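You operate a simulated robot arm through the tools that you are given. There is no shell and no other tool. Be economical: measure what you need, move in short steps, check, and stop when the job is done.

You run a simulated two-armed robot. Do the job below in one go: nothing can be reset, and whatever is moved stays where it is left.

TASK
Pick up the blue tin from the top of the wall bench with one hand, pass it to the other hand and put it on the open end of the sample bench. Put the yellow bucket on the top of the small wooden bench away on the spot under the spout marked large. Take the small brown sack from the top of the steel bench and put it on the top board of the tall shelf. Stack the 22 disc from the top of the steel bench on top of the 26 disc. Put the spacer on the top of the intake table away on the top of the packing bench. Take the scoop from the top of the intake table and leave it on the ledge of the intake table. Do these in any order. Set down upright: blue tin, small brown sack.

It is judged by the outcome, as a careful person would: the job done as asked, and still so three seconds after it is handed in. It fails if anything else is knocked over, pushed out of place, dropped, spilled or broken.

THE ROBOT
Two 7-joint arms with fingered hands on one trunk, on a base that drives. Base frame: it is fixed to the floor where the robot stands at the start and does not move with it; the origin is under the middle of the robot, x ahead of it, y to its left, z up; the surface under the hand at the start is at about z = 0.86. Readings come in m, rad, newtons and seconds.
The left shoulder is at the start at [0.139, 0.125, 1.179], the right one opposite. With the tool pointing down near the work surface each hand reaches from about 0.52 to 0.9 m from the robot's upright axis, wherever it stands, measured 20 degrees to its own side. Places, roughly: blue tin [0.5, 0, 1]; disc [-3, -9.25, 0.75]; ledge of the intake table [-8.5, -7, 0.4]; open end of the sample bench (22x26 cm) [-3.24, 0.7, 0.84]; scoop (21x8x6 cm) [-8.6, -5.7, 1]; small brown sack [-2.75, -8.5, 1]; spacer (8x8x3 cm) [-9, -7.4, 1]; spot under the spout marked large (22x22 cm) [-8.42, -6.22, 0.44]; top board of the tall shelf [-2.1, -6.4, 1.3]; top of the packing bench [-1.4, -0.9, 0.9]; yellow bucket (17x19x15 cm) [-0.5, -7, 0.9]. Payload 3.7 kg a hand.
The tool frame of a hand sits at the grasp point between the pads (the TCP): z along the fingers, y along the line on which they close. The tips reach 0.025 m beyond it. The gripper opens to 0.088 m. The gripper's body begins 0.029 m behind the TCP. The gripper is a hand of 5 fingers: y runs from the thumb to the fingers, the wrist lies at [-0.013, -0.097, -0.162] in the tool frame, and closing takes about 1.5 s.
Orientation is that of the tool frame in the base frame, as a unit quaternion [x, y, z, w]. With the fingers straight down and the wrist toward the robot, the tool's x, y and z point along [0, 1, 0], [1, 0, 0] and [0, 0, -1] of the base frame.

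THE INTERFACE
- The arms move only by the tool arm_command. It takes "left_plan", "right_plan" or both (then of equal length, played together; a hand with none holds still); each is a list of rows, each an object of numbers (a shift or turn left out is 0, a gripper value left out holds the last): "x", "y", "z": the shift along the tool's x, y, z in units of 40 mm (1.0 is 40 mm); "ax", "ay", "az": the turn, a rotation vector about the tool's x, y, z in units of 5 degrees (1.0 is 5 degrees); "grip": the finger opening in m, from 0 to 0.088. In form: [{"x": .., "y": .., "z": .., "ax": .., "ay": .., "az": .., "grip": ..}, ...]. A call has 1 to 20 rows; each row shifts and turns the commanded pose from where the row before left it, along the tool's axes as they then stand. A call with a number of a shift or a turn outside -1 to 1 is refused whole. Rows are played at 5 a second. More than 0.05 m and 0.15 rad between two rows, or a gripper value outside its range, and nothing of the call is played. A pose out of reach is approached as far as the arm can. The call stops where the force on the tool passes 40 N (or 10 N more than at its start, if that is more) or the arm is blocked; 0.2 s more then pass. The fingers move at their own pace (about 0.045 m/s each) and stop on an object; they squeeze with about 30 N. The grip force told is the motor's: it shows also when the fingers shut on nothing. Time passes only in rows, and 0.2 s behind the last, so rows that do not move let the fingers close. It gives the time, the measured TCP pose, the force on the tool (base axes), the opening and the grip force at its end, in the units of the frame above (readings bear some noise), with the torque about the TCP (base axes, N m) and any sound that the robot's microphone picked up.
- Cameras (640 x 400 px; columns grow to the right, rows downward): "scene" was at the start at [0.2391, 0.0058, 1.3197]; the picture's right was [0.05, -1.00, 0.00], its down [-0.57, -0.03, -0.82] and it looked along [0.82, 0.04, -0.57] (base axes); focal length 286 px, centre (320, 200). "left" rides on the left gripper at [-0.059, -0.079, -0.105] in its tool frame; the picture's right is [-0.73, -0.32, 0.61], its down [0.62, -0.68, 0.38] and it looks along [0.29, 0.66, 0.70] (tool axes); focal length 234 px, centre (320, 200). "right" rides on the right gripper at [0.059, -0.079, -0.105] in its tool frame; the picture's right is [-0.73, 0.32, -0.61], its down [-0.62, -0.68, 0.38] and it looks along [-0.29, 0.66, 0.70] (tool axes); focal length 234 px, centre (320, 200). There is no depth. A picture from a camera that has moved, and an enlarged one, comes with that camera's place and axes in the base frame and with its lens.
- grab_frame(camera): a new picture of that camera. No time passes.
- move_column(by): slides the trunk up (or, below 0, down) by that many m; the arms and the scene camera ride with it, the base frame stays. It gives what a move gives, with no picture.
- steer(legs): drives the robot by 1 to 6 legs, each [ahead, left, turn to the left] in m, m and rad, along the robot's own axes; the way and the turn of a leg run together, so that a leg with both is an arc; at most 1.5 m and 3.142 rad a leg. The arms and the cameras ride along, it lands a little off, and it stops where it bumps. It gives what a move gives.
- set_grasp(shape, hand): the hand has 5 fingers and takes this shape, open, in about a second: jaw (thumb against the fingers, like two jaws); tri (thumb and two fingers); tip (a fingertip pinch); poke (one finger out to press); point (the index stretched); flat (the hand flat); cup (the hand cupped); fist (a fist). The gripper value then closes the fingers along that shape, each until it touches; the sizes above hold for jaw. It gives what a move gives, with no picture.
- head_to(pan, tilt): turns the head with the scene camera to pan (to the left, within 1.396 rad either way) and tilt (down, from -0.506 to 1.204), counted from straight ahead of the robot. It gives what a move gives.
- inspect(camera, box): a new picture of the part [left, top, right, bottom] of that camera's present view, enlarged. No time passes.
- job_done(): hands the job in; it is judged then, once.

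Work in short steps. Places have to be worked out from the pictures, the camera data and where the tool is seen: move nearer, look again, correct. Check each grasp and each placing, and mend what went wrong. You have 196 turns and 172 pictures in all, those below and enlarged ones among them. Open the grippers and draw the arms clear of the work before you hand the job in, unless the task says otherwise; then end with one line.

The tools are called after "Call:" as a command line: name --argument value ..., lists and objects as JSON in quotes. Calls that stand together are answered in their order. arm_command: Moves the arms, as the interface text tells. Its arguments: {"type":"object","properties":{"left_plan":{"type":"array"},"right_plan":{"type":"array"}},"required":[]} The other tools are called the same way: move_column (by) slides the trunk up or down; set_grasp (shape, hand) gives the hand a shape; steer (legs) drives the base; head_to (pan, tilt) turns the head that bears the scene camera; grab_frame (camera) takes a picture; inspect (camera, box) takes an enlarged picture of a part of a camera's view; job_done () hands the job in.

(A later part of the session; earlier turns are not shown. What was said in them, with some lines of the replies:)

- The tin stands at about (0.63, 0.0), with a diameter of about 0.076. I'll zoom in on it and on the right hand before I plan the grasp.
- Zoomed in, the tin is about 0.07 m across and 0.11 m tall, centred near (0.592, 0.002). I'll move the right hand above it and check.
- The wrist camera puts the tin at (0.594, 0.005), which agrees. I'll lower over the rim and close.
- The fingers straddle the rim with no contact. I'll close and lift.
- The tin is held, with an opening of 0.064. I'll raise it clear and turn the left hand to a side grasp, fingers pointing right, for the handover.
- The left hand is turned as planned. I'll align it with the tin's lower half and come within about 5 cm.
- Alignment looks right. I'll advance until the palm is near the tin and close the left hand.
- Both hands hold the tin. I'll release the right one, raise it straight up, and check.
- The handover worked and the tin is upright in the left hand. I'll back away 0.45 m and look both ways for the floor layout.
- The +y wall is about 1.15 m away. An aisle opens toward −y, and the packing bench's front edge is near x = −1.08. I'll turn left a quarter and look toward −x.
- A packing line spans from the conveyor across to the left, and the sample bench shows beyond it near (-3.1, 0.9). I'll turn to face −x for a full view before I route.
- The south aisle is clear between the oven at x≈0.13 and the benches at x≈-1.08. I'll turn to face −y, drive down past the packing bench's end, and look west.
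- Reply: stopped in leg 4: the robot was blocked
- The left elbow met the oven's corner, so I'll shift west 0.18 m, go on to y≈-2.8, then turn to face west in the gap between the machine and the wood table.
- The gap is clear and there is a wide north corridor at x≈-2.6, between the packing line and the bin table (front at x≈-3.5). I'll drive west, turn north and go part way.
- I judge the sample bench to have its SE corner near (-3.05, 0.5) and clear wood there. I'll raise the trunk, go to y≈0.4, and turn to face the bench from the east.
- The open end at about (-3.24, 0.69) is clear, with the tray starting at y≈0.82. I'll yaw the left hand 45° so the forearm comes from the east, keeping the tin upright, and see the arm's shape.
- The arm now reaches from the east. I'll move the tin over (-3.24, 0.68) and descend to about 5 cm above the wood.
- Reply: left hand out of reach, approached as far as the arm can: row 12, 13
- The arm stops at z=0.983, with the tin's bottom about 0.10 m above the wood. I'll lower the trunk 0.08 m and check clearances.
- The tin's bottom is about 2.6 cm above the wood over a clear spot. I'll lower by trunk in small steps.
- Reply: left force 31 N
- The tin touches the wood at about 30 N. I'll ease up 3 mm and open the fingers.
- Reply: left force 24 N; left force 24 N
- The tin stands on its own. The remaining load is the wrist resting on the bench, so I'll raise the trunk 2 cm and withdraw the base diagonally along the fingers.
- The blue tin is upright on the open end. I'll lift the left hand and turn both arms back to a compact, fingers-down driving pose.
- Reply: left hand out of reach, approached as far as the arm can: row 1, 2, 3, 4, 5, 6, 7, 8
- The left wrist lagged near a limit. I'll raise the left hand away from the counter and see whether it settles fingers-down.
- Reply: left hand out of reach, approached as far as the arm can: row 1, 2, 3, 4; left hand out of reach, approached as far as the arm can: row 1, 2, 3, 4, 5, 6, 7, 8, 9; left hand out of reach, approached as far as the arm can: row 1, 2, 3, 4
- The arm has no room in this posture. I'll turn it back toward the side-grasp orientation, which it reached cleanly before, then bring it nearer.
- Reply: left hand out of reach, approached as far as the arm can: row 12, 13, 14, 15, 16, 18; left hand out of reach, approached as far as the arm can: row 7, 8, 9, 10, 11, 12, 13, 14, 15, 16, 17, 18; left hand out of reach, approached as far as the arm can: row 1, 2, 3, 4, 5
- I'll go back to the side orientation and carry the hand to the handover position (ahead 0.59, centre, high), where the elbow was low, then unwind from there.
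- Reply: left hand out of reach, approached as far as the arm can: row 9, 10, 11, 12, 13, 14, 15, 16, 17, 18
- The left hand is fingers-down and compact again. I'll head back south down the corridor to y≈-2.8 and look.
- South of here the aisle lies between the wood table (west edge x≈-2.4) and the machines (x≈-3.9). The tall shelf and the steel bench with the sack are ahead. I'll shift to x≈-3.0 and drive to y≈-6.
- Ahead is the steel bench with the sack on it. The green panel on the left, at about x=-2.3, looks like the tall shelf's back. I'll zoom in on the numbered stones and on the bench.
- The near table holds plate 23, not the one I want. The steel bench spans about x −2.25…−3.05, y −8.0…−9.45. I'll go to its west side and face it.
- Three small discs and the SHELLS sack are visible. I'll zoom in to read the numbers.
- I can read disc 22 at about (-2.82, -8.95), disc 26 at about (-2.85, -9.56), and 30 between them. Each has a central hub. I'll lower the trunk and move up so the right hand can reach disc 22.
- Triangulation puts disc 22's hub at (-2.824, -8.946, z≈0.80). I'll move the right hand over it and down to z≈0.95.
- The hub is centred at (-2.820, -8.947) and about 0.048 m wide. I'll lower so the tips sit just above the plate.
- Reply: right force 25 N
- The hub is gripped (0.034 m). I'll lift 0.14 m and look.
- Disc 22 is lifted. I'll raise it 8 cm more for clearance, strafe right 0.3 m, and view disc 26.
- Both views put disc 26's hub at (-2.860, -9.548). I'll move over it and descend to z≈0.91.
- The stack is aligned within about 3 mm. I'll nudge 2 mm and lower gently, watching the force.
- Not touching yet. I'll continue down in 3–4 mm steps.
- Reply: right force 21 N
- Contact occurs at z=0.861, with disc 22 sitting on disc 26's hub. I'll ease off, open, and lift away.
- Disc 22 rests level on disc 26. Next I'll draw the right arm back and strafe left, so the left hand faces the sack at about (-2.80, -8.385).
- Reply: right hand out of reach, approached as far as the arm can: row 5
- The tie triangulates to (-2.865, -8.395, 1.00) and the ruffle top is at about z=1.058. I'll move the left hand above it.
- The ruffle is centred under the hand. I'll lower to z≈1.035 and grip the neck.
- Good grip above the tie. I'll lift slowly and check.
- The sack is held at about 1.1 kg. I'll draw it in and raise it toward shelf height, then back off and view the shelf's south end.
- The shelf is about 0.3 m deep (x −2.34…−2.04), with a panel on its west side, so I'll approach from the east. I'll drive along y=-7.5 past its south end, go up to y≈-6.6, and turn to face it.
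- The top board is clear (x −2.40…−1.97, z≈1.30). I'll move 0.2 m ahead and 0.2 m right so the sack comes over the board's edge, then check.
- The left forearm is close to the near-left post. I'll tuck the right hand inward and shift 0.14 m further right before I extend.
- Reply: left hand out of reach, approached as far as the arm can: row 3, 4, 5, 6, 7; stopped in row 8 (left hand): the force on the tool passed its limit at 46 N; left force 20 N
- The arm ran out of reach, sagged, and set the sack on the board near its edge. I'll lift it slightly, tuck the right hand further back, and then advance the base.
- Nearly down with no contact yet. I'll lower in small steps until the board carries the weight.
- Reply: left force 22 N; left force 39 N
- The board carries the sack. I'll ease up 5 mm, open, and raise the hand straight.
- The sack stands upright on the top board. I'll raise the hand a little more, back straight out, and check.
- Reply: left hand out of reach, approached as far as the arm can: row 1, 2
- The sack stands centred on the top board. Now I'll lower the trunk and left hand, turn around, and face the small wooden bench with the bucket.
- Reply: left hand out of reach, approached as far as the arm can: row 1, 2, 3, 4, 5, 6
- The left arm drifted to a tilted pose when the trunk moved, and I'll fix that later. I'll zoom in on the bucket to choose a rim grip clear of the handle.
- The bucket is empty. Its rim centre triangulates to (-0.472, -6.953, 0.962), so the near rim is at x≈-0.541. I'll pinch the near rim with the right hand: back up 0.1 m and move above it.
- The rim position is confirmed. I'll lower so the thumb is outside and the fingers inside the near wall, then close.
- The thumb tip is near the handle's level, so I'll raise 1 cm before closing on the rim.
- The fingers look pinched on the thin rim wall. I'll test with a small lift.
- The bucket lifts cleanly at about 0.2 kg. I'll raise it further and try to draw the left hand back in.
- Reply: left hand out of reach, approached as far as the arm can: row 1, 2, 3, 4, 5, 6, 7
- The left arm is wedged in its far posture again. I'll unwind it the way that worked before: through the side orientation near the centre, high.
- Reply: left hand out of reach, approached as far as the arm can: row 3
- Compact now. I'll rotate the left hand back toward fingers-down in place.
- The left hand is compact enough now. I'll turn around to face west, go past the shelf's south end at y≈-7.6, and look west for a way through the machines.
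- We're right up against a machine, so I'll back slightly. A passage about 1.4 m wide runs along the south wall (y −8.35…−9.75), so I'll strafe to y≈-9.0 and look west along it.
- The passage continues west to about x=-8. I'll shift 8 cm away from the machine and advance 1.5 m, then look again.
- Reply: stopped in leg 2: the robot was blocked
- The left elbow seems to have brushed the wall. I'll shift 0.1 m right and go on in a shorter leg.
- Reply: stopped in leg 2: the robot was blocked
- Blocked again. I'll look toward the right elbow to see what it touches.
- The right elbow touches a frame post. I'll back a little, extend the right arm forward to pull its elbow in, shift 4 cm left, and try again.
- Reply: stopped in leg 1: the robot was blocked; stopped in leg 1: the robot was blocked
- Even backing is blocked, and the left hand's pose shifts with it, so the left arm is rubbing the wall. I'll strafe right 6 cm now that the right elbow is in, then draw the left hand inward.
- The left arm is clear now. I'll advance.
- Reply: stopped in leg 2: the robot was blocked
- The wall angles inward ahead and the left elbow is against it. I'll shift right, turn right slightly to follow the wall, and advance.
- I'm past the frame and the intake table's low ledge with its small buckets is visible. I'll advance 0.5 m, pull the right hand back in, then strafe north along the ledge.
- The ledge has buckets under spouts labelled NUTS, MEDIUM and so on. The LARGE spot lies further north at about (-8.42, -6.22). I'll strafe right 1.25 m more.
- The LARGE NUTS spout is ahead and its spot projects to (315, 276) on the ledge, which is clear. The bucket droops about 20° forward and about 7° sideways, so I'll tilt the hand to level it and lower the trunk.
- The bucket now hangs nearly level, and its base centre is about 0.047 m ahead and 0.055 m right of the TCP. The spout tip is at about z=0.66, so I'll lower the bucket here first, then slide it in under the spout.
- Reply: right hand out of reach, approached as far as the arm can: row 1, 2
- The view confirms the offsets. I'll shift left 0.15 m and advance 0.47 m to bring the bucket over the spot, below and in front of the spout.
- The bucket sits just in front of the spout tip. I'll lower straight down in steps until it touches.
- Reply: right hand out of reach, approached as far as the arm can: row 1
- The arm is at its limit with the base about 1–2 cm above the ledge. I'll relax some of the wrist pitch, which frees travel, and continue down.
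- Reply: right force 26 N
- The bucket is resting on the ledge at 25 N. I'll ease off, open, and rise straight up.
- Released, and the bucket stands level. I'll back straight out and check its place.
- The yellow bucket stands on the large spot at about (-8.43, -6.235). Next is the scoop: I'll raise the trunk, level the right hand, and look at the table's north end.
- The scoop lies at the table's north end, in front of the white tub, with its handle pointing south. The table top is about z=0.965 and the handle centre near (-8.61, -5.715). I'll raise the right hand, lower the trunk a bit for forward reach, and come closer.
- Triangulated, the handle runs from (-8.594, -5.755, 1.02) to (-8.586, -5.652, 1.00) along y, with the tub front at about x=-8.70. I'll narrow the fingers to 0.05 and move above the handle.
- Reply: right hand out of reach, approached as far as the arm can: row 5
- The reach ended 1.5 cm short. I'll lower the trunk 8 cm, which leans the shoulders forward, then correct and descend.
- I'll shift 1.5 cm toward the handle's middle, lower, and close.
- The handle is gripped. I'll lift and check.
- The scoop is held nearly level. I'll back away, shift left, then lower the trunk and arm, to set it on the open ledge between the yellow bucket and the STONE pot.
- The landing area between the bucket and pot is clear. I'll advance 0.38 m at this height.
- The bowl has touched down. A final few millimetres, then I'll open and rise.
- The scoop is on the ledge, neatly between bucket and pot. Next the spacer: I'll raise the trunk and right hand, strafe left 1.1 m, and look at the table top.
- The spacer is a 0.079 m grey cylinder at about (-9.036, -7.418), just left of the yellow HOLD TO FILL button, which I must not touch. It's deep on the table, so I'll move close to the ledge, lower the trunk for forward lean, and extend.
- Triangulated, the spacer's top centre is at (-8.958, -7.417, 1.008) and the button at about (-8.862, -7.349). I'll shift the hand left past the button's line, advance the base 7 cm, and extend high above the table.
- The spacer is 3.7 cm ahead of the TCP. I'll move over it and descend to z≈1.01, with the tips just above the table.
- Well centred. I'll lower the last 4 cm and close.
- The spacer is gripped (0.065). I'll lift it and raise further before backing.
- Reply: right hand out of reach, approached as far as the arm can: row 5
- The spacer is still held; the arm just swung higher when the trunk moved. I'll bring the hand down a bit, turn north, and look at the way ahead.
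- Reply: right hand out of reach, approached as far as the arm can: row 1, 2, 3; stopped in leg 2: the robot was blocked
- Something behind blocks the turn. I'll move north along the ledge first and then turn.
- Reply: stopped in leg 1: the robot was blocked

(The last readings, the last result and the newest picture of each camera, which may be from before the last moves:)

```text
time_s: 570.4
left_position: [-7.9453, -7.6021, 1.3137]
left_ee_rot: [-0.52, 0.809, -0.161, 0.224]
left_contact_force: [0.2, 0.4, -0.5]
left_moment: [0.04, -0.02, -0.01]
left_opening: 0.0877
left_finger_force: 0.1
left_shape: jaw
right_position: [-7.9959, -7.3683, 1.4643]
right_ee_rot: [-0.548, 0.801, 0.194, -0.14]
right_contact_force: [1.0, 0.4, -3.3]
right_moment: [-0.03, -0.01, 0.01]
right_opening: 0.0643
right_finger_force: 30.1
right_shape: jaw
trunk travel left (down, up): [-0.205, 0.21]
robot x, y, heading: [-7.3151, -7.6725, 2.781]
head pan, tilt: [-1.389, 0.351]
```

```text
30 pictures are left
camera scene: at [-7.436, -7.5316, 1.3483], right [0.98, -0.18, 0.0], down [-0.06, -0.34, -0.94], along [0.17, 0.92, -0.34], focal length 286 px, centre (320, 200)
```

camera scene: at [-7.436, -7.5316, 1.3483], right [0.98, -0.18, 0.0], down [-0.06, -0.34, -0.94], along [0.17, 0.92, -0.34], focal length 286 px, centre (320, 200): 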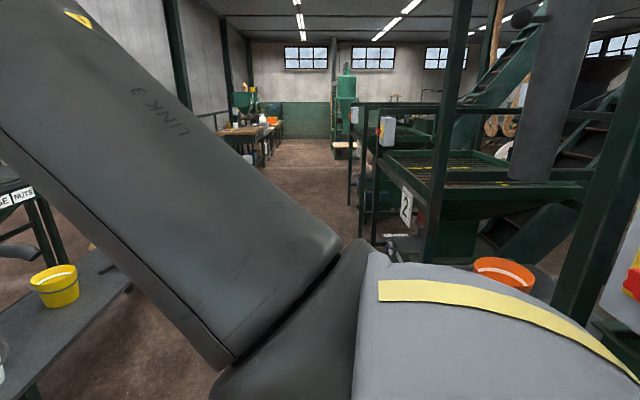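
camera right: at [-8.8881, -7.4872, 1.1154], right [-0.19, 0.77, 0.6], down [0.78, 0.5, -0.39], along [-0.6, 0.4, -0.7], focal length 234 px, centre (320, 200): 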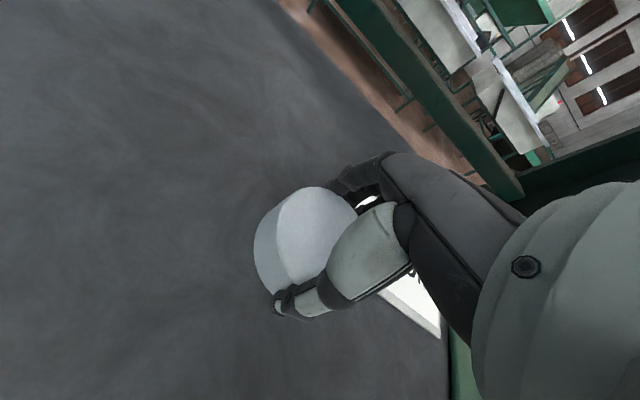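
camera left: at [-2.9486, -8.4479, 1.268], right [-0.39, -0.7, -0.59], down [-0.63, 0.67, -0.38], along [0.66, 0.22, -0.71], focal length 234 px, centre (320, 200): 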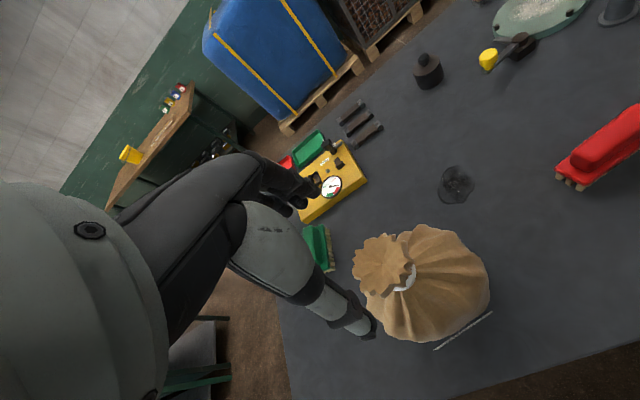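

Judging by the view, the structure behind-right at x≈-6.9 is what I bumped. I'll move forward off it, go straight north at x≈-7.45, and then turn north.

Call:
steer --legs '[[0.15, 0, 0], [0.5, -1.33, 0], [0, 0, -1.2]]'

Call:
head_to --pan -0.3 --tilt 0.25

Call:
grab_frame --camera "scene"

```text
time_s: 586.2
left_position: [-7.6176, -5.5922, 1.3138]
left_ee_rot: [0.028, 0.961, -0.258, 0.093]
left_contact_force: [0.1, -0.8, -1.0]
left_moment: [0.0, 0.0, 0.03]
left_opening: 0.0878
left_finger_force: 0.0
left_shape: jaw
right_position: [-7.4171, -5.4627, 1.4647]
right_ee_rot: [0.0, 0.971, 0.239, -0.006]
right_contact_force: [-0.4, 0.3, -2.8]
right_moment: [-0.02, -0.03, 0.03]
right_opening: 0.0644
right_finger_force: 29.9
right_shape: jaw
trunk travel left (down, up): [-0.205, 0.21]
robot x, y, heading: [-7.4554, -6.2044, 1.584]
head pan, tilt: [-1.389, 0.351]
```

```text
time_s: 587.5
left_position: [-7.6181, -5.5924, 1.3147]
left_ee_rot: [0.028, 0.961, -0.259, 0.094]
left_contact_force: [0.1, -0.2, -0.8]
left_moment: [-0.03, 0.02, -0.01]
left_opening: 0.0879
left_finger_force: 0.0
left_shape: jaw
right_position: [-7.4178, -5.463, 1.4637]
right_ee_rot: [0.0, 0.971, 0.238, -0.006]
right_contact_force: [0.4, 0.7, -3.2]
right_moment: [-0.05, -0.03, 0.01]
right_opening: 0.0647
right_finger_force: 30.3
right_shape: jaw
trunk travel left (down, up): [-0.205, 0.21]
robot x, y, heading: [-7.4601, -6.2031, 1.583]
head pan, tilt: [-0.3, 0.25]
```

```text
29 pictures are left
camera scene: at [-7.433, -5.9698, 1.3577], right [0.96, -0.28, 0.0], down [-0.07, -0.24, -0.97], along [0.28, 0.93, -0.25], focal length 286 px, centre (320, 200)
```

scene: 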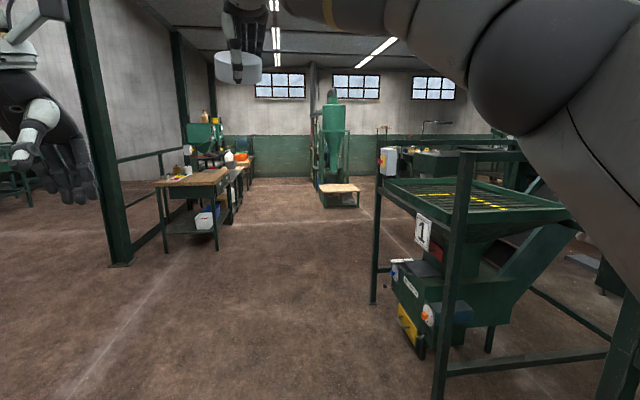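

The way north is open, with machine 1 at x≥-6.5 ending near y≈-4.1. I'll drive to y≈-3.0, turn east, and look.

Call:
steer --legs '[[1.5, 0, 0], [1.5, 0, 0], [0.2, 0, 0], [0, 0, -1.58]]'

Call:
head_to --pan 0.0 --tilt 0.25

Call:
grab_frame --camera "scene"

```text
time_s: 603.0
left_position: [-7.6992, -2.4507, 1.311]
left_ee_rot: [0.017, 0.961, -0.261, 0.096]
left_contact_force: [-0.9, -0.2, -0.3]
left_moment: [0.0, -0.02, 0.01]
left_opening: 0.088
left_finger_force: 0.1
left_shape: jaw
right_position: [-7.5015, -2.3153, 1.4576]
right_ee_rot: [-0.008, 0.973, 0.232, -0.006]
right_contact_force: [-0.5, -0.3, -4.3]
right_moment: [0.02, 0.0, 0.0]
right_opening: 0.0647
right_finger_force: 29.6
right_shape: jaw
trunk travel left (down, up): [-0.205, 0.21]
robot x, y, heading: [-7.5239, -3.0634, 1.607]
head pan, tilt: [-0.3, 0.25]
stopped in leg 3: the robot was blocked; the commanded pose is now the measured one
```

```text
time_s: 603.9
left_position: [-7.6978, -2.4536, 1.3133]
left_ee_rot: [0.017, 0.961, -0.259, 0.097]
left_contact_force: [0.1, -0.1, -0.5]
left_moment: [0.0, 0.01, 0.04]
left_opening: 0.0877
left_finger_force: 0.0
left_shape: jaw
right_position: [-7.5007, -2.3192, 1.4615]
right_ee_rot: [-0.009, 0.972, 0.236, -0.007]
right_contact_force: [0.3, -0.1, -2.3]
right_moment: [0.0, -0.01, -0.02]
right_opening: 0.0645
right_finger_force: 30.1
right_shape: jaw
trunk travel left (down, up): [-0.205, 0.21]
robot x, y, heading: [-7.5273, -3.0653, 1.605]
head pan, tilt: [0.0, 0.25]
```

```text
28 pictures are left
camera scene: at [-7.5335, -2.8241, 1.3578], right [1.0, 0.03, 0.0], down [0.01, -0.25, -0.97], along [-0.03, 0.97, -0.25], focal length 286 px, centre (320, 200)
```

scene: 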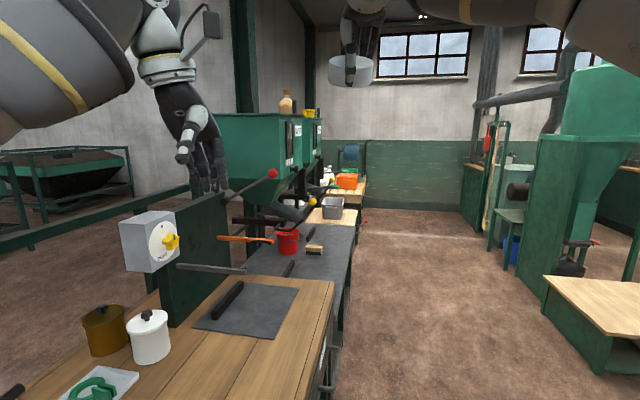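

I reached a wooden bench standing ahead. I'll back 0.5 m, turn to face east, and look.

Call:
steer --legs '[[-0.55, 0, 0], [0, 0, -1.6]]'

Call:
grab_frame --camera "scene"

```text
time_s: 610.9
left_position: [-6.891, -3.4638, 1.3138]
left_ee_rot: [0.703, 0.655, -0.248, -0.12]
left_contact_force: [0.1, 0.4, 0.6]
left_moment: [0.0, -0.02, 0.0]
left_opening: 0.0876
left_finger_force: 0.0
left_shape: jaw
right_position: [-6.7636, -3.6641, 1.4605]
right_ee_rot: [0.693, 0.681, 0.169, 0.165]
right_contact_force: [0.1, -1.2, -3.6]
right_moment: [0.03, 0.02, 0.02]
right_opening: 0.0645
right_finger_force: 30.6
right_shape: jaw
trunk travel left (down, up): [-0.205, 0.21]
robot x, y, heading: [-7.5094, -3.6173, -0.002]
head pan, tilt: [0.0, 0.25]
```

```text
27 pictures are left
camera scene: at [-7.2689, -3.6135, 1.3577], right [0.0, -1.0, 0.0], down [-0.25, 0.0, -0.97], along [0.97, 0.0, -0.25], focal length 286 px, centre (320, 200)
```

scene: 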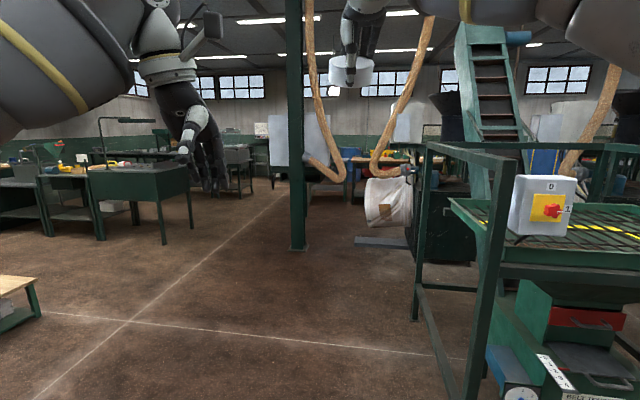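

East lane: a column stands at (-4.2, -3.36) and the bin table starts at y≈-2.05. I'll go diagonally to y≈-2.62 and pass north of the column.

Call:
steer --legs '[[1.1, 0.4, 0], [1.0, 0.6, 0], [1.2, 0, 0], [1.2, 0, 0]]'

Call:
grab_frame --camera "scene"

```text
time_s: 633.7
left_position: [-2.4053, -2.5045, 1.3132]
left_ee_rot: [0.709, 0.649, -0.248, -0.121]
left_contact_force: [0.1, -0.2, 0.0]
left_moment: [0.01, -0.02, 0.02]
left_opening: 0.0878
left_finger_force: 0.0
left_shape: jaw
right_position: [-2.2817, -2.7099, 1.462]
right_ee_rot: [0.699, 0.675, 0.168, 0.166]
right_contact_force: [0.8, 0.4, -3.0]
right_moment: [-0.02, -0.01, 0.02]
right_opening: 0.0642
right_finger_force: 29.0
right_shape: jaw
trunk travel left (down, up): [-0.205, 0.21]
robot x, y, heading: [-3.0272, -2.6472, -0.019]
head pan, tilt: [0.0, 0.25]
```

```text
26 pictures are left
camera scene: at [-2.7861, -2.6484, 1.3577], right [-0.02, -1.0, 0.0], down [-0.25, 0.0, -0.97], along [0.97, -0.02, -0.25], focal length 286 px, centre (320, 200)
```

scene: 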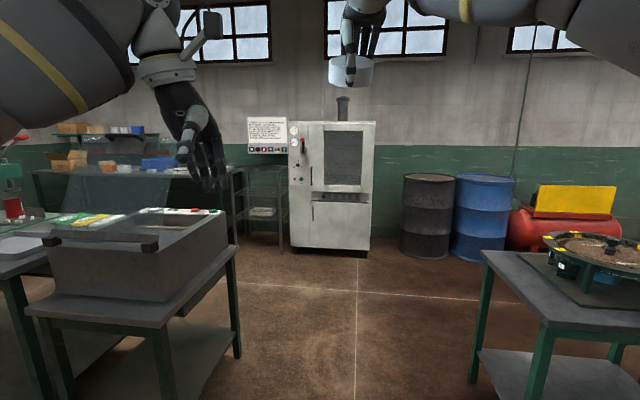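

I'm in line with the gap. I'll continue east to the aisle, turn north, and come alongside the packing bench.

Call:
steer --legs '[[0, -0.2, 0.02], [1.3, 0, 0], [1.15, 0, 0], [0, 0, 1.57], [1.0, 0, 0]]'

Call:
head_to --pan 0.75 --tilt 0.45

Call:
grab_frame --camera "scene"

```text
time_s: 647.1
left_position: [-0.0242, -2.672, 1.3158]
left_ee_rot: [0.701, 0.655, -0.252, -0.126]
left_contact_force: [-12.4, 0.8, -1.9]
left_moment: [0.0, 0.2, 0.14]
left_opening: 0.0866
left_finger_force: 0.1
left_shape: jaw
right_position: [0.1139, -2.872, 1.4605]
right_ee_rot: [0.688, 0.686, 0.169, 0.164]
right_contact_force: [-0.6, 0.3, -3.1]
right_moment: [0.0, 0.04, 0.03]
right_opening: 0.0647
right_finger_force: 29.8
right_shape: jaw
trunk travel left (down, up): [-0.205, 0.21]
robot x, y, heading: [-0.6313, -2.8276, 0.012]
head pan, tilt: [0.0, 0.25]
stopped in leg 3: the force on the tool passed its limit at 74 N (the readings are from after the stop); the commanded pose is now the measured one
```

```text
time_s: 648.2
left_position: [-0.0237, -2.6711, 1.3164]
left_ee_rot: [0.701, 0.655, -0.252, -0.126]
left_contact_force: [-14.5, 1.4, 1.1]
left_moment: [0.03, 0.19, 0.18]
left_opening: 0.0862
left_finger_force: 0.1
left_shape: jaw
right_position: [0.1113, -2.87, 1.4617]
right_ee_rot: [0.688, 0.686, 0.17, 0.164]
right_contact_force: [-0.3, 0.0, -3.1]
right_moment: [0.02, 0.0, 0.02]
right_opening: 0.0641
right_finger_force: 29.1
right_shape: jaw
trunk travel left (down, up): [-0.205, 0.21]
robot x, y, heading: [-0.6259, -2.8328, 0.009]
head pan, tilt: [0.75, 0.45]
```

```text
25 pictures are left
camera scene: at [-0.4207, -2.7645, 1.3395], right [0.69, -0.72, 0.0], down [-0.31, -0.3, -0.9], along [0.65, 0.62, -0.43], focal length 286 px, centre (320, 200)
```

scene: 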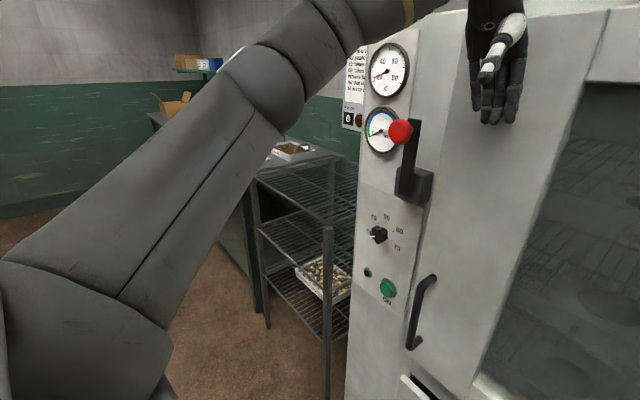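

The left hand touched the oven's face, which is a solid cabinet, and nothing moved. I'll back 0.3 m, turn north there, then slide over to x≈-0.56.

Call:
steer --legs '[[-0.3, 0, 0], [0, 0, 1.56], [0, -0.36, 0], [1.2, 0, 0]]'

Call:
head_to --pan 0.7 --tilt 0.45

Call:
grab_frame --camera "scene"

```text
time_s: 663.1
left_position: [-0.7326, -1.0174, 1.3142]
left_ee_rot: [0.037, 0.958, -0.269, 0.088]
left_contact_force: [0.0, -0.1, -0.7]
left_moment: [0.02, -0.01, 0.02]
left_opening: 0.0879
left_finger_force: 0.0
left_shape: jaw
right_position: [-0.5313, -0.8839, 1.46]
right_ee_rot: [0.005, 0.972, 0.235, -0.004]
right_contact_force: [-0.5, -0.2, -2.4]
right_moment: [-0.02, -0.01, 0.0]
right_opening: 0.0643
right_finger_force: 30.1
right_shape: jaw
trunk travel left (down, up): [-0.205, 0.21]
robot x, y, heading: [-0.578, -1.6273, 1.569]
head pan, tilt: [0.75, 0.45]
```

```text
time_s: 663.8
left_position: [-0.7327, -1.0179, 1.3142]
left_ee_rot: [0.037, 0.959, -0.268, 0.089]
left_contact_force: [0.3, 0.2, -0.4]
left_moment: [-0.02, -0.01, 0.03]
left_opening: 0.088
left_finger_force: 0.1
left_shape: jaw
right_position: [-0.5306, -0.8821, 1.4604]
right_ee_rot: [0.005, 0.972, 0.235, -0.004]
right_contact_force: [-0.1, 0.3, -1.5]
right_moment: [-0.02, 0.07, 0.05]
right_opening: 0.064
right_finger_force: 29.8
right_shape: jaw
trunk travel left (down, up): [-0.205, 0.21]
robot x, y, heading: [-0.5816, -1.6299, 1.569]
head pan, tilt: [0.7, 0.45]
```

```text
24 pictures are left
camera scene: at [-0.6384, -1.4118, 1.339], right [0.76, 0.65, 0.0], down [0.28, -0.33, -0.9], along [-0.58, 0.69, -0.44], focal length 286 px, centre (320, 200)
```

scene: 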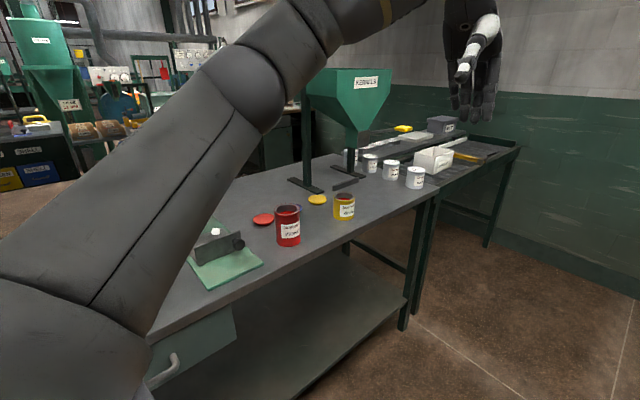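

The packing bench is in view. There is free surface near its front edge at about (-1.11, -0.65), between the yellow tin and the hopper. I'll first straighten the right hand to fingers-down and draw it in, then drive up and turn west from x≈-0.35.

Call:
arm_command --right_plan '[{"y": -0.8, "z": 0.4}, {"y": -0.8, "z": 0.4}, {"y": -0.8, "z": 0.4}, {"ax": 1}, {"ax": 1}, {"ax": 1}, {"ax": 1}, {"ax": 1}, {"ax": 0.4}, {}]'

Call:
steer --legs '[[0.6, -0.2, 0], [0.28, 0, 0], [0, 0, 1.57]]'

Call:
head_to --pan 0.0 --tilt 0.5

Call:
grab_frame --camera "scene"

```text
time_s: 666.0
left_position: [-0.7328, -1.0176, 1.3135]
left_ee_rot: [0.038, 0.959, -0.267, 0.087]
left_contact_force: [-0.1, -0.2, -0.2]
left_moment: [0.01, -0.03, -0.01]
left_opening: 0.088
left_finger_force: 0.0
left_shape: jaw
right_position: [-0.5331, -0.9474, 1.373]
right_ee_rot: [0.004, 1.0, 0.001, -0.005]
right_contact_force: [-0.3, 0.8, -2.3]
right_moment: [-0.01, 0.01, -0.01]
right_opening: 0.0642
right_finger_force: 29.7
right_shape: jaw
trunk travel left (down, up): [-0.205, 0.21]
robot x, y, heading: [-0.578, -1.629, 1.573]
head pan, tilt: [0.7, 0.45]
```

```text
time_s: 674.9
left_position: [-0.9875, -0.898, 1.314]
left_ee_rot: [-0.651, 0.705, -0.127, 0.252]
left_contact_force: [-0.3, -0.5, -0.3]
left_moment: [-0.01, -0.02, 0.0]
left_opening: 0.0877
left_finger_force: 0.1
left_shape: jaw
right_position: [-1.0574, -0.6965, 1.3725]
right_ee_rot: [-0.702, 0.712, -0.002, -0.005]
right_contact_force: [0.3, 0.4, -2.8]
right_moment: [0.0, -0.04, -0.03]
right_opening: 0.0637
right_finger_force: 30.4
right_shape: jaw
trunk travel left (down, up): [-0.205, 0.21]
robot x, y, heading: [-0.3698, -0.7469, 3.139]
head pan, tilt: [0.7, 0.45]
```

```text
time_s: 676.0
left_position: [-0.9863, -0.898, 1.3141]
left_ee_rot: [-0.65, 0.706, -0.128, 0.251]
left_contact_force: [0.0, -0.2, -0.3]
left_moment: [0.01, -0.02, 0.03]
left_opening: 0.0878
left_finger_force: 0.0
left_shape: jaw
right_position: [-1.0576, -0.6968, 1.3743]
right_ee_rot: [-0.702, 0.712, -0.002, -0.004]
right_contact_force: [0.1, 0.9, -1.6]
right_moment: [0.01, -0.02, -0.01]
right_opening: 0.0637
right_finger_force: 30.1
right_shape: jaw
trunk travel left (down, up): [-0.205, 0.21]
robot x, y, heading: [-0.3765, -0.747, 3.136]
head pan, tilt: [0.0, 0.499]
```

```text
23 pictures are left
camera scene: at [-0.6124, -0.7442, 1.3346], right [0.0, 1.0, 0.0], down [0.48, 0.0, -0.88], along [-0.88, 0.0, -0.48], focal length 286 px, centre (320, 200)
```

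scene: 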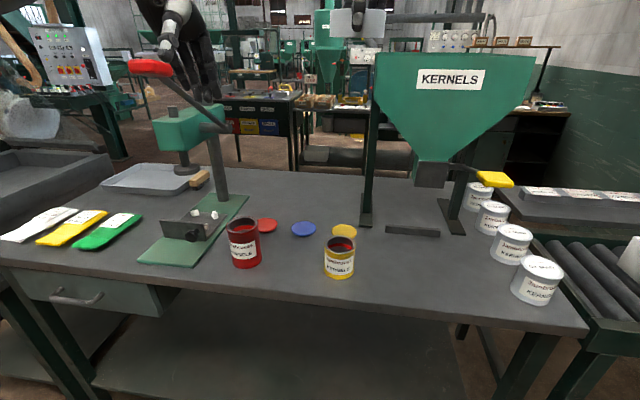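

The view is clear. The bench top triangulates to z≈0.845, and there's a free patch at about (-1.10, -0.59), right of the yellow tin and in front of the hopper. I'll back 8 cm, shift 0.1 m right, and descend in front of the bench edge.

Call:
steer --legs '[[-0.08, -0.1, 0]]'

Call:
arm_command --right_plan '[{"z": 1}, {"z": 1}, {"z": 1}, {"z": 1}, {"z": 1}, {"z": 1}, {"z": 1}, {"z": 1}, {"z": 1}, {"z": 1}, {}]'

Call:
grab_frame --camera "scene"

Call:
grab_frame --camera "right"

```text
time_s: 677.5
left_position: [-0.9083, -0.7983, 1.3131]
left_ee_rot: [-0.65, 0.706, -0.129, 0.251]
left_contact_force: [0.5, 0.5, -0.4]
left_moment: [0.01, 0.01, 0.0]
left_opening: 0.0877
left_finger_force: 0.1
left_shape: jaw
right_position: [-0.9774, -0.5969, 1.3734]
right_ee_rot: [-0.702, 0.712, -0.003, -0.004]
right_contact_force: [0.6, -0.4, -2.6]
right_moment: [-0.02, -0.03, 0.0]
right_opening: 0.0636
right_finger_force: 29.5
right_shape: jaw
trunk travel left (down, up): [-0.205, 0.21]
robot x, y, heading: [-0.298, -0.6487, 3.14]
head pan, tilt: [0.0, 0.499]
```

```text
time_s: 679.9
left_position: [-0.9066, -0.7986, 1.3145]
left_ee_rot: [-0.651, 0.705, -0.127, 0.252]
left_contact_force: [0.2, -1.8, 0.5]
left_moment: [0.0, -0.01, 0.02]
left_opening: 0.0879
left_finger_force: 0.2
left_shape: jaw
right_position: [-0.9792, -0.6023, 0.9748]
right_ee_rot: [-0.702, 0.712, -0.003, -0.005]
right_contact_force: [0.7, -0.2, -2.5]
right_moment: [0.05, -0.01, -0.01]
right_opening: 0.0637
right_finger_force: 29.8
right_shape: jaw
trunk travel left (down, up): [-0.205, 0.21]
robot x, y, heading: [-0.2956, -0.6422, 3.145]
head pan, tilt: [0.0, 0.499]
```

```text
22 pictures are left
camera scene: at [-0.5319, -0.6447, 1.3348], right [0.0, 1.0, 0.0], down [0.48, 0.0, -0.88], along [-0.88, 0.0, -0.48], focal length 286 px, centre (320, 200)
```

scene: 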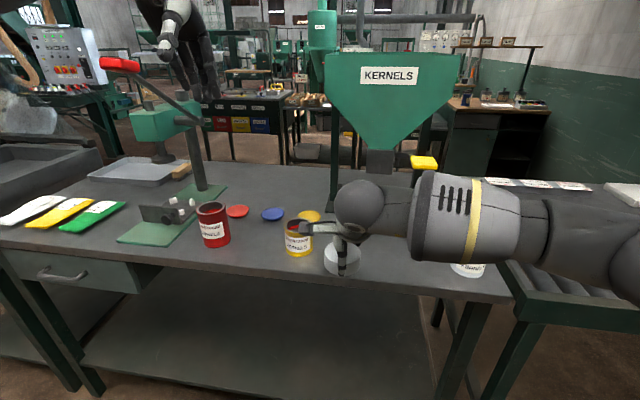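

```text
21 pictures are left
camera right: at [-0.9004, -0.6614, 1.0796], right [-0.31, 0.74, 0.6], down [0.69, 0.61, -0.39], along [-0.66, 0.29, -0.7], focal length 234 px, centre (320, 200)
```

right: 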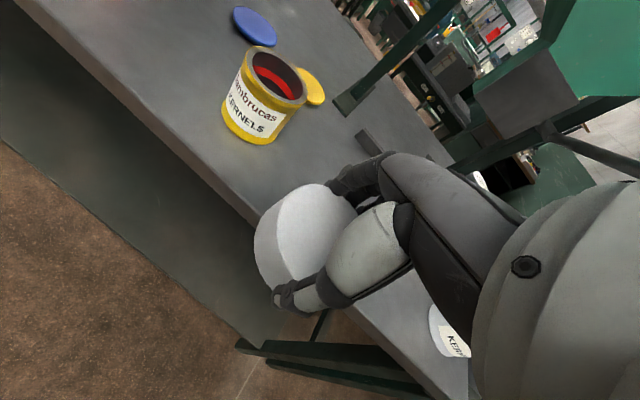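

The patch beside the yellow tin is clear. I'll shift 3 cm right and extend 11.6 cm over the bench, then lower partway.

Call:
arm_command --right_plan '[{"x": -0.8}, {"y": 0.97}, {"y": 0.97}, {"y": 0.97}, {"z": 0.8}, {"z": 0.6}, {}]'

Call:
grab_frame --camera "right"

Call:
grab_frame --camera "scene"

```text
time_s: 681.5
left_position: [-0.9071, -0.7978, 1.3147]
left_ee_rot: [-0.651, 0.705, -0.128, 0.251]
left_contact_force: [0.2, 0.0, 0.5]
left_moment: [-0.01, 0.02, -0.03]
left_opening: 0.0878
left_finger_force: 0.1
left_shape: jaw
right_position: [-1.0944, -0.5677, 0.917]
right_ee_rot: [-0.703, 0.711, -0.003, -0.005]
right_contact_force: [-0.2, 0.2, -3.2]
right_moment: [-0.01, -0.02, 0.01]
right_opening: 0.0635
right_finger_force: 29.8
right_shape: jaw
trunk travel left (down, up): [-0.205, 0.21]
robot x, y, heading: [-0.2975, -0.6466, 3.141]
head pan, tilt: [0.0, 0.499]
```

```text
20 pictures are left
camera right: at [-1.0167, -0.6279, 1.0229], right [-0.31, 0.74, 0.6], down [0.69, 0.61, -0.39], along [-0.66, 0.29, -0.7], focal length 234 px, centre (320, 200)
```

right: 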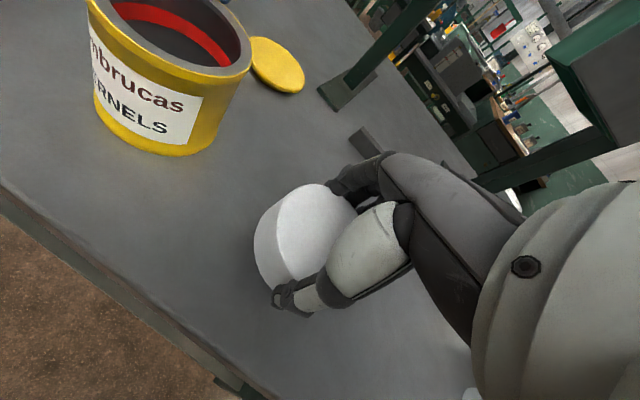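

```text
19 pictures are left
camera scene: at [-0.5323, -0.6445, 1.3347], right [0.0, 1.0, 0.0], down [0.48, 0.0, -0.88], along [-0.88, 0.0, -0.48], focal length 286 px, centre (320, 200)
```

scene: 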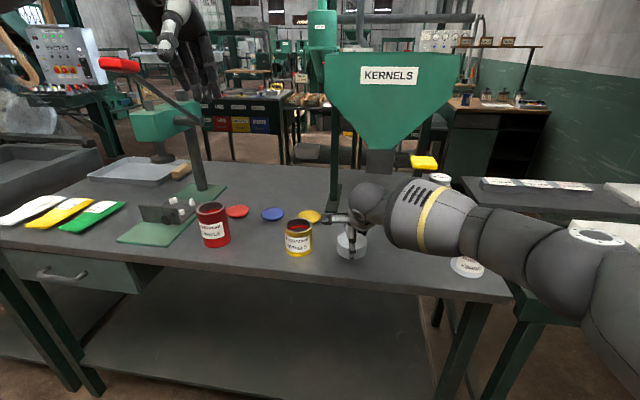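

The forearm passes above the cups with several centimetres to spare. I'll lower in small steps.

Call:
arm_command --right_plan '[{"z": 0.4}, {"z": 0.25}, {}]'

Call:
arm_command --right_plan '[{"z": 0.15}, {}]'

Call:
arm_command --right_plan '[{"z": 0.12}, {}]'

```text
time_s: 682.3
left_position: [-0.9063, -0.7972, 1.3137]
left_ee_rot: [-0.651, 0.705, -0.128, 0.251]
left_contact_force: [-0.3, -0.1, -0.4]
left_moment: [0.0, 0.0, 0.03]
left_opening: 0.088
left_finger_force: 0.1
left_shape: jaw
right_position: [-1.0952, -0.5684, 0.8913]
right_ee_rot: [-0.702, 0.712, -0.002, -0.004]
right_contact_force: [0.1, 0.2, -2.4]
right_moment: [0.0, -0.06, -0.01]
right_opening: 0.0638
right_finger_force: 29.9
right_shape: jaw
trunk travel left (down, up): [-0.205, 0.21]
robot x, y, heading: [-0.2964, -0.6471, 3.138]
head pan, tilt: [0.0, 0.499]
```

```text
time_s: 682.9
left_position: [-0.9053, -0.7986, 1.3161]
left_ee_rot: [-0.651, 0.705, -0.128, 0.25]
left_contact_force: [0.3, -0.5, 0.2]
left_moment: [0.0, -0.02, -0.03]
left_opening: 0.0877
left_finger_force: 0.1
left_shape: jaw
right_position: [-1.095, -0.5705, 0.8892]
right_ee_rot: [-0.702, 0.712, 0.0, -0.007]
right_contact_force: [-1.7, -1.1, 10.9]
right_moment: [0.06, -0.05, -0.01]
right_opening: 0.0634
right_finger_force: 29.7
right_shape: jaw
trunk travel left (down, up): [-0.205, 0.21]
robot x, y, heading: [-0.2969, -0.6475, 3.14]
head pan, tilt: [0.0, 0.499]
```

```text
time_s: 683.5
left_position: [-0.9033, -0.7984, 1.3183]
left_ee_rot: [-0.651, 0.706, -0.127, 0.25]
left_contact_force: [-0.3, 0.2, 0.7]
left_moment: [-0.02, 0.0, 0.0]
left_opening: 0.088
left_finger_force: 0.1
left_shape: jaw
right_position: [-1.0946, -0.5681, 0.8894]
right_ee_rot: [-0.702, 0.712, 0.001, -0.008]
right_contact_force: [-2.3, 1.0, 27.5]
right_moment: [0.08, 0.05, -0.03]
right_opening: 0.0631
right_finger_force: 30.2
right_shape: jaw
trunk travel left (down, up): [-0.205, 0.21]
robot x, y, heading: [-0.2973, -0.6459, 3.141]
head pan, tilt: [0.0, 0.499]
```

The spacer rests on the bench (27 N at z=0.889). I'll ease off, open, and rise straight up.

Call:
arm_command --right_plan '[{"z": -0.15}, {"grip": 0.075}, {"grip": 0.088}, {"grip": 0.088}, {"z": -0.4}, {"z": -0.8}, {"z": -0.6}, {}]'

Call:
grab_frame --camera "right"

```text
time_s: 685.3
left_position: [-0.9079, -0.7983, 1.3135]
left_ee_rot: [-0.65, 0.705, -0.129, 0.252]
left_contact_force: [-0.4, 0.1, 0.9]
left_moment: [0.01, -0.04, -0.04]
left_opening: 0.0877
left_finger_force: 0.1
left_shape: jaw
right_position: [-1.0948, -0.5671, 0.958]
right_ee_rot: [-0.702, 0.712, -0.003, -0.005]
right_contact_force: [0.2, 0.3, 0.0]
right_moment: [0.03, -0.03, -0.02]
right_opening: 0.0875
right_finger_force: 0.1
right_shape: jaw
trunk travel left (down, up): [-0.205, 0.21]
robot x, y, heading: [-0.2947, -0.6471, 3.141]
head pan, tilt: [0.0, 0.499]
```

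```text
18 pictures are left
camera right: at [-1.0159, -0.6273, 1.0644], right [-0.31, 0.74, 0.6], down [0.69, 0.61, -0.39], along [-0.65, 0.29, -0.7], focal length 234 px, centre (320, 200)
```

right: 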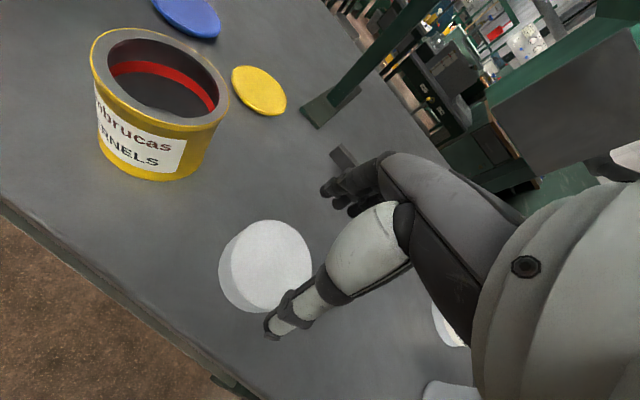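

The spacer lies flat on the packing bench. I'll draw the hand back off the bench, raise it, and take a final look.

Call:
arm_command --right_plan '[{"z": -0.5}, {"y": -0.9}, {"y": -0.9}, {"y": -0.9}, {"y": -0.6}, {"z": -0.9}, {"z": -0.9}, {"z": -0.9}, {"z": -0.9}, {}]'

Call:
grab_frame --camera "scene"

```text
time_s: 687.5
left_position: [-0.9083, -0.7978, 1.3135]
left_ee_rot: [-0.651, 0.705, -0.129, 0.251]
left_contact_force: [0.7, 1.3, 1.1]
left_moment: [0.03, 0.0, 0.01]
left_opening: 0.088
left_finger_force: 0.0
left_shape: jaw
right_position: [-0.9623, -0.5676, 1.1222]
right_ee_rot: [-0.702, 0.712, -0.002, -0.004]
right_contact_force: [0.1, 0.3, -0.4]
right_moment: [-0.04, 0.01, 0.06]
right_opening: 0.0877
right_finger_force: 0.1
right_shape: jaw
trunk travel left (down, up): [-0.205, 0.21]
robot x, y, heading: [-0.295, -0.6426, 3.138]
head pan, tilt: [0.0, 0.499]
```

```text
17 pictures are left
camera scene: at [-0.5327, -0.6445, 1.3345], right [0.0, 1.0, 0.0], down [0.48, 0.0, -0.88], along [-0.88, 0.0, -0.48], focal length 286 px, centre (320, 200)
```

scene: 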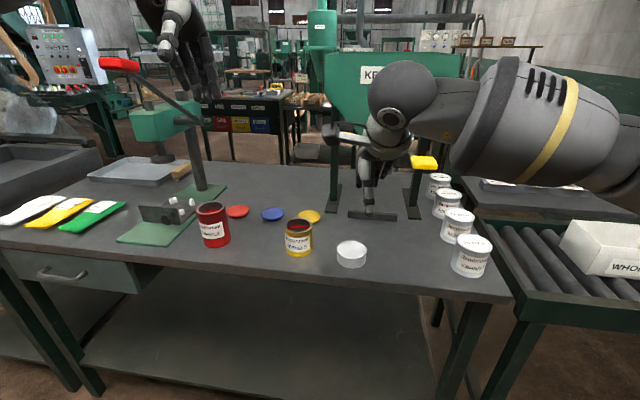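

The spacer sits on the packing bench with all its neighbours undisturbed. Every item has been placed, both hands are open, and the arms are clear, so I'll hand in the job.

Call:
job_done

```text
The job is handed in.
```

All six items are in place: the blue tin was passed from the right hand to the left before it was set down, and nothing was seen knocked over. I bumped the oven and a few walls and frames while driving, and none of them looked moved or damaged.
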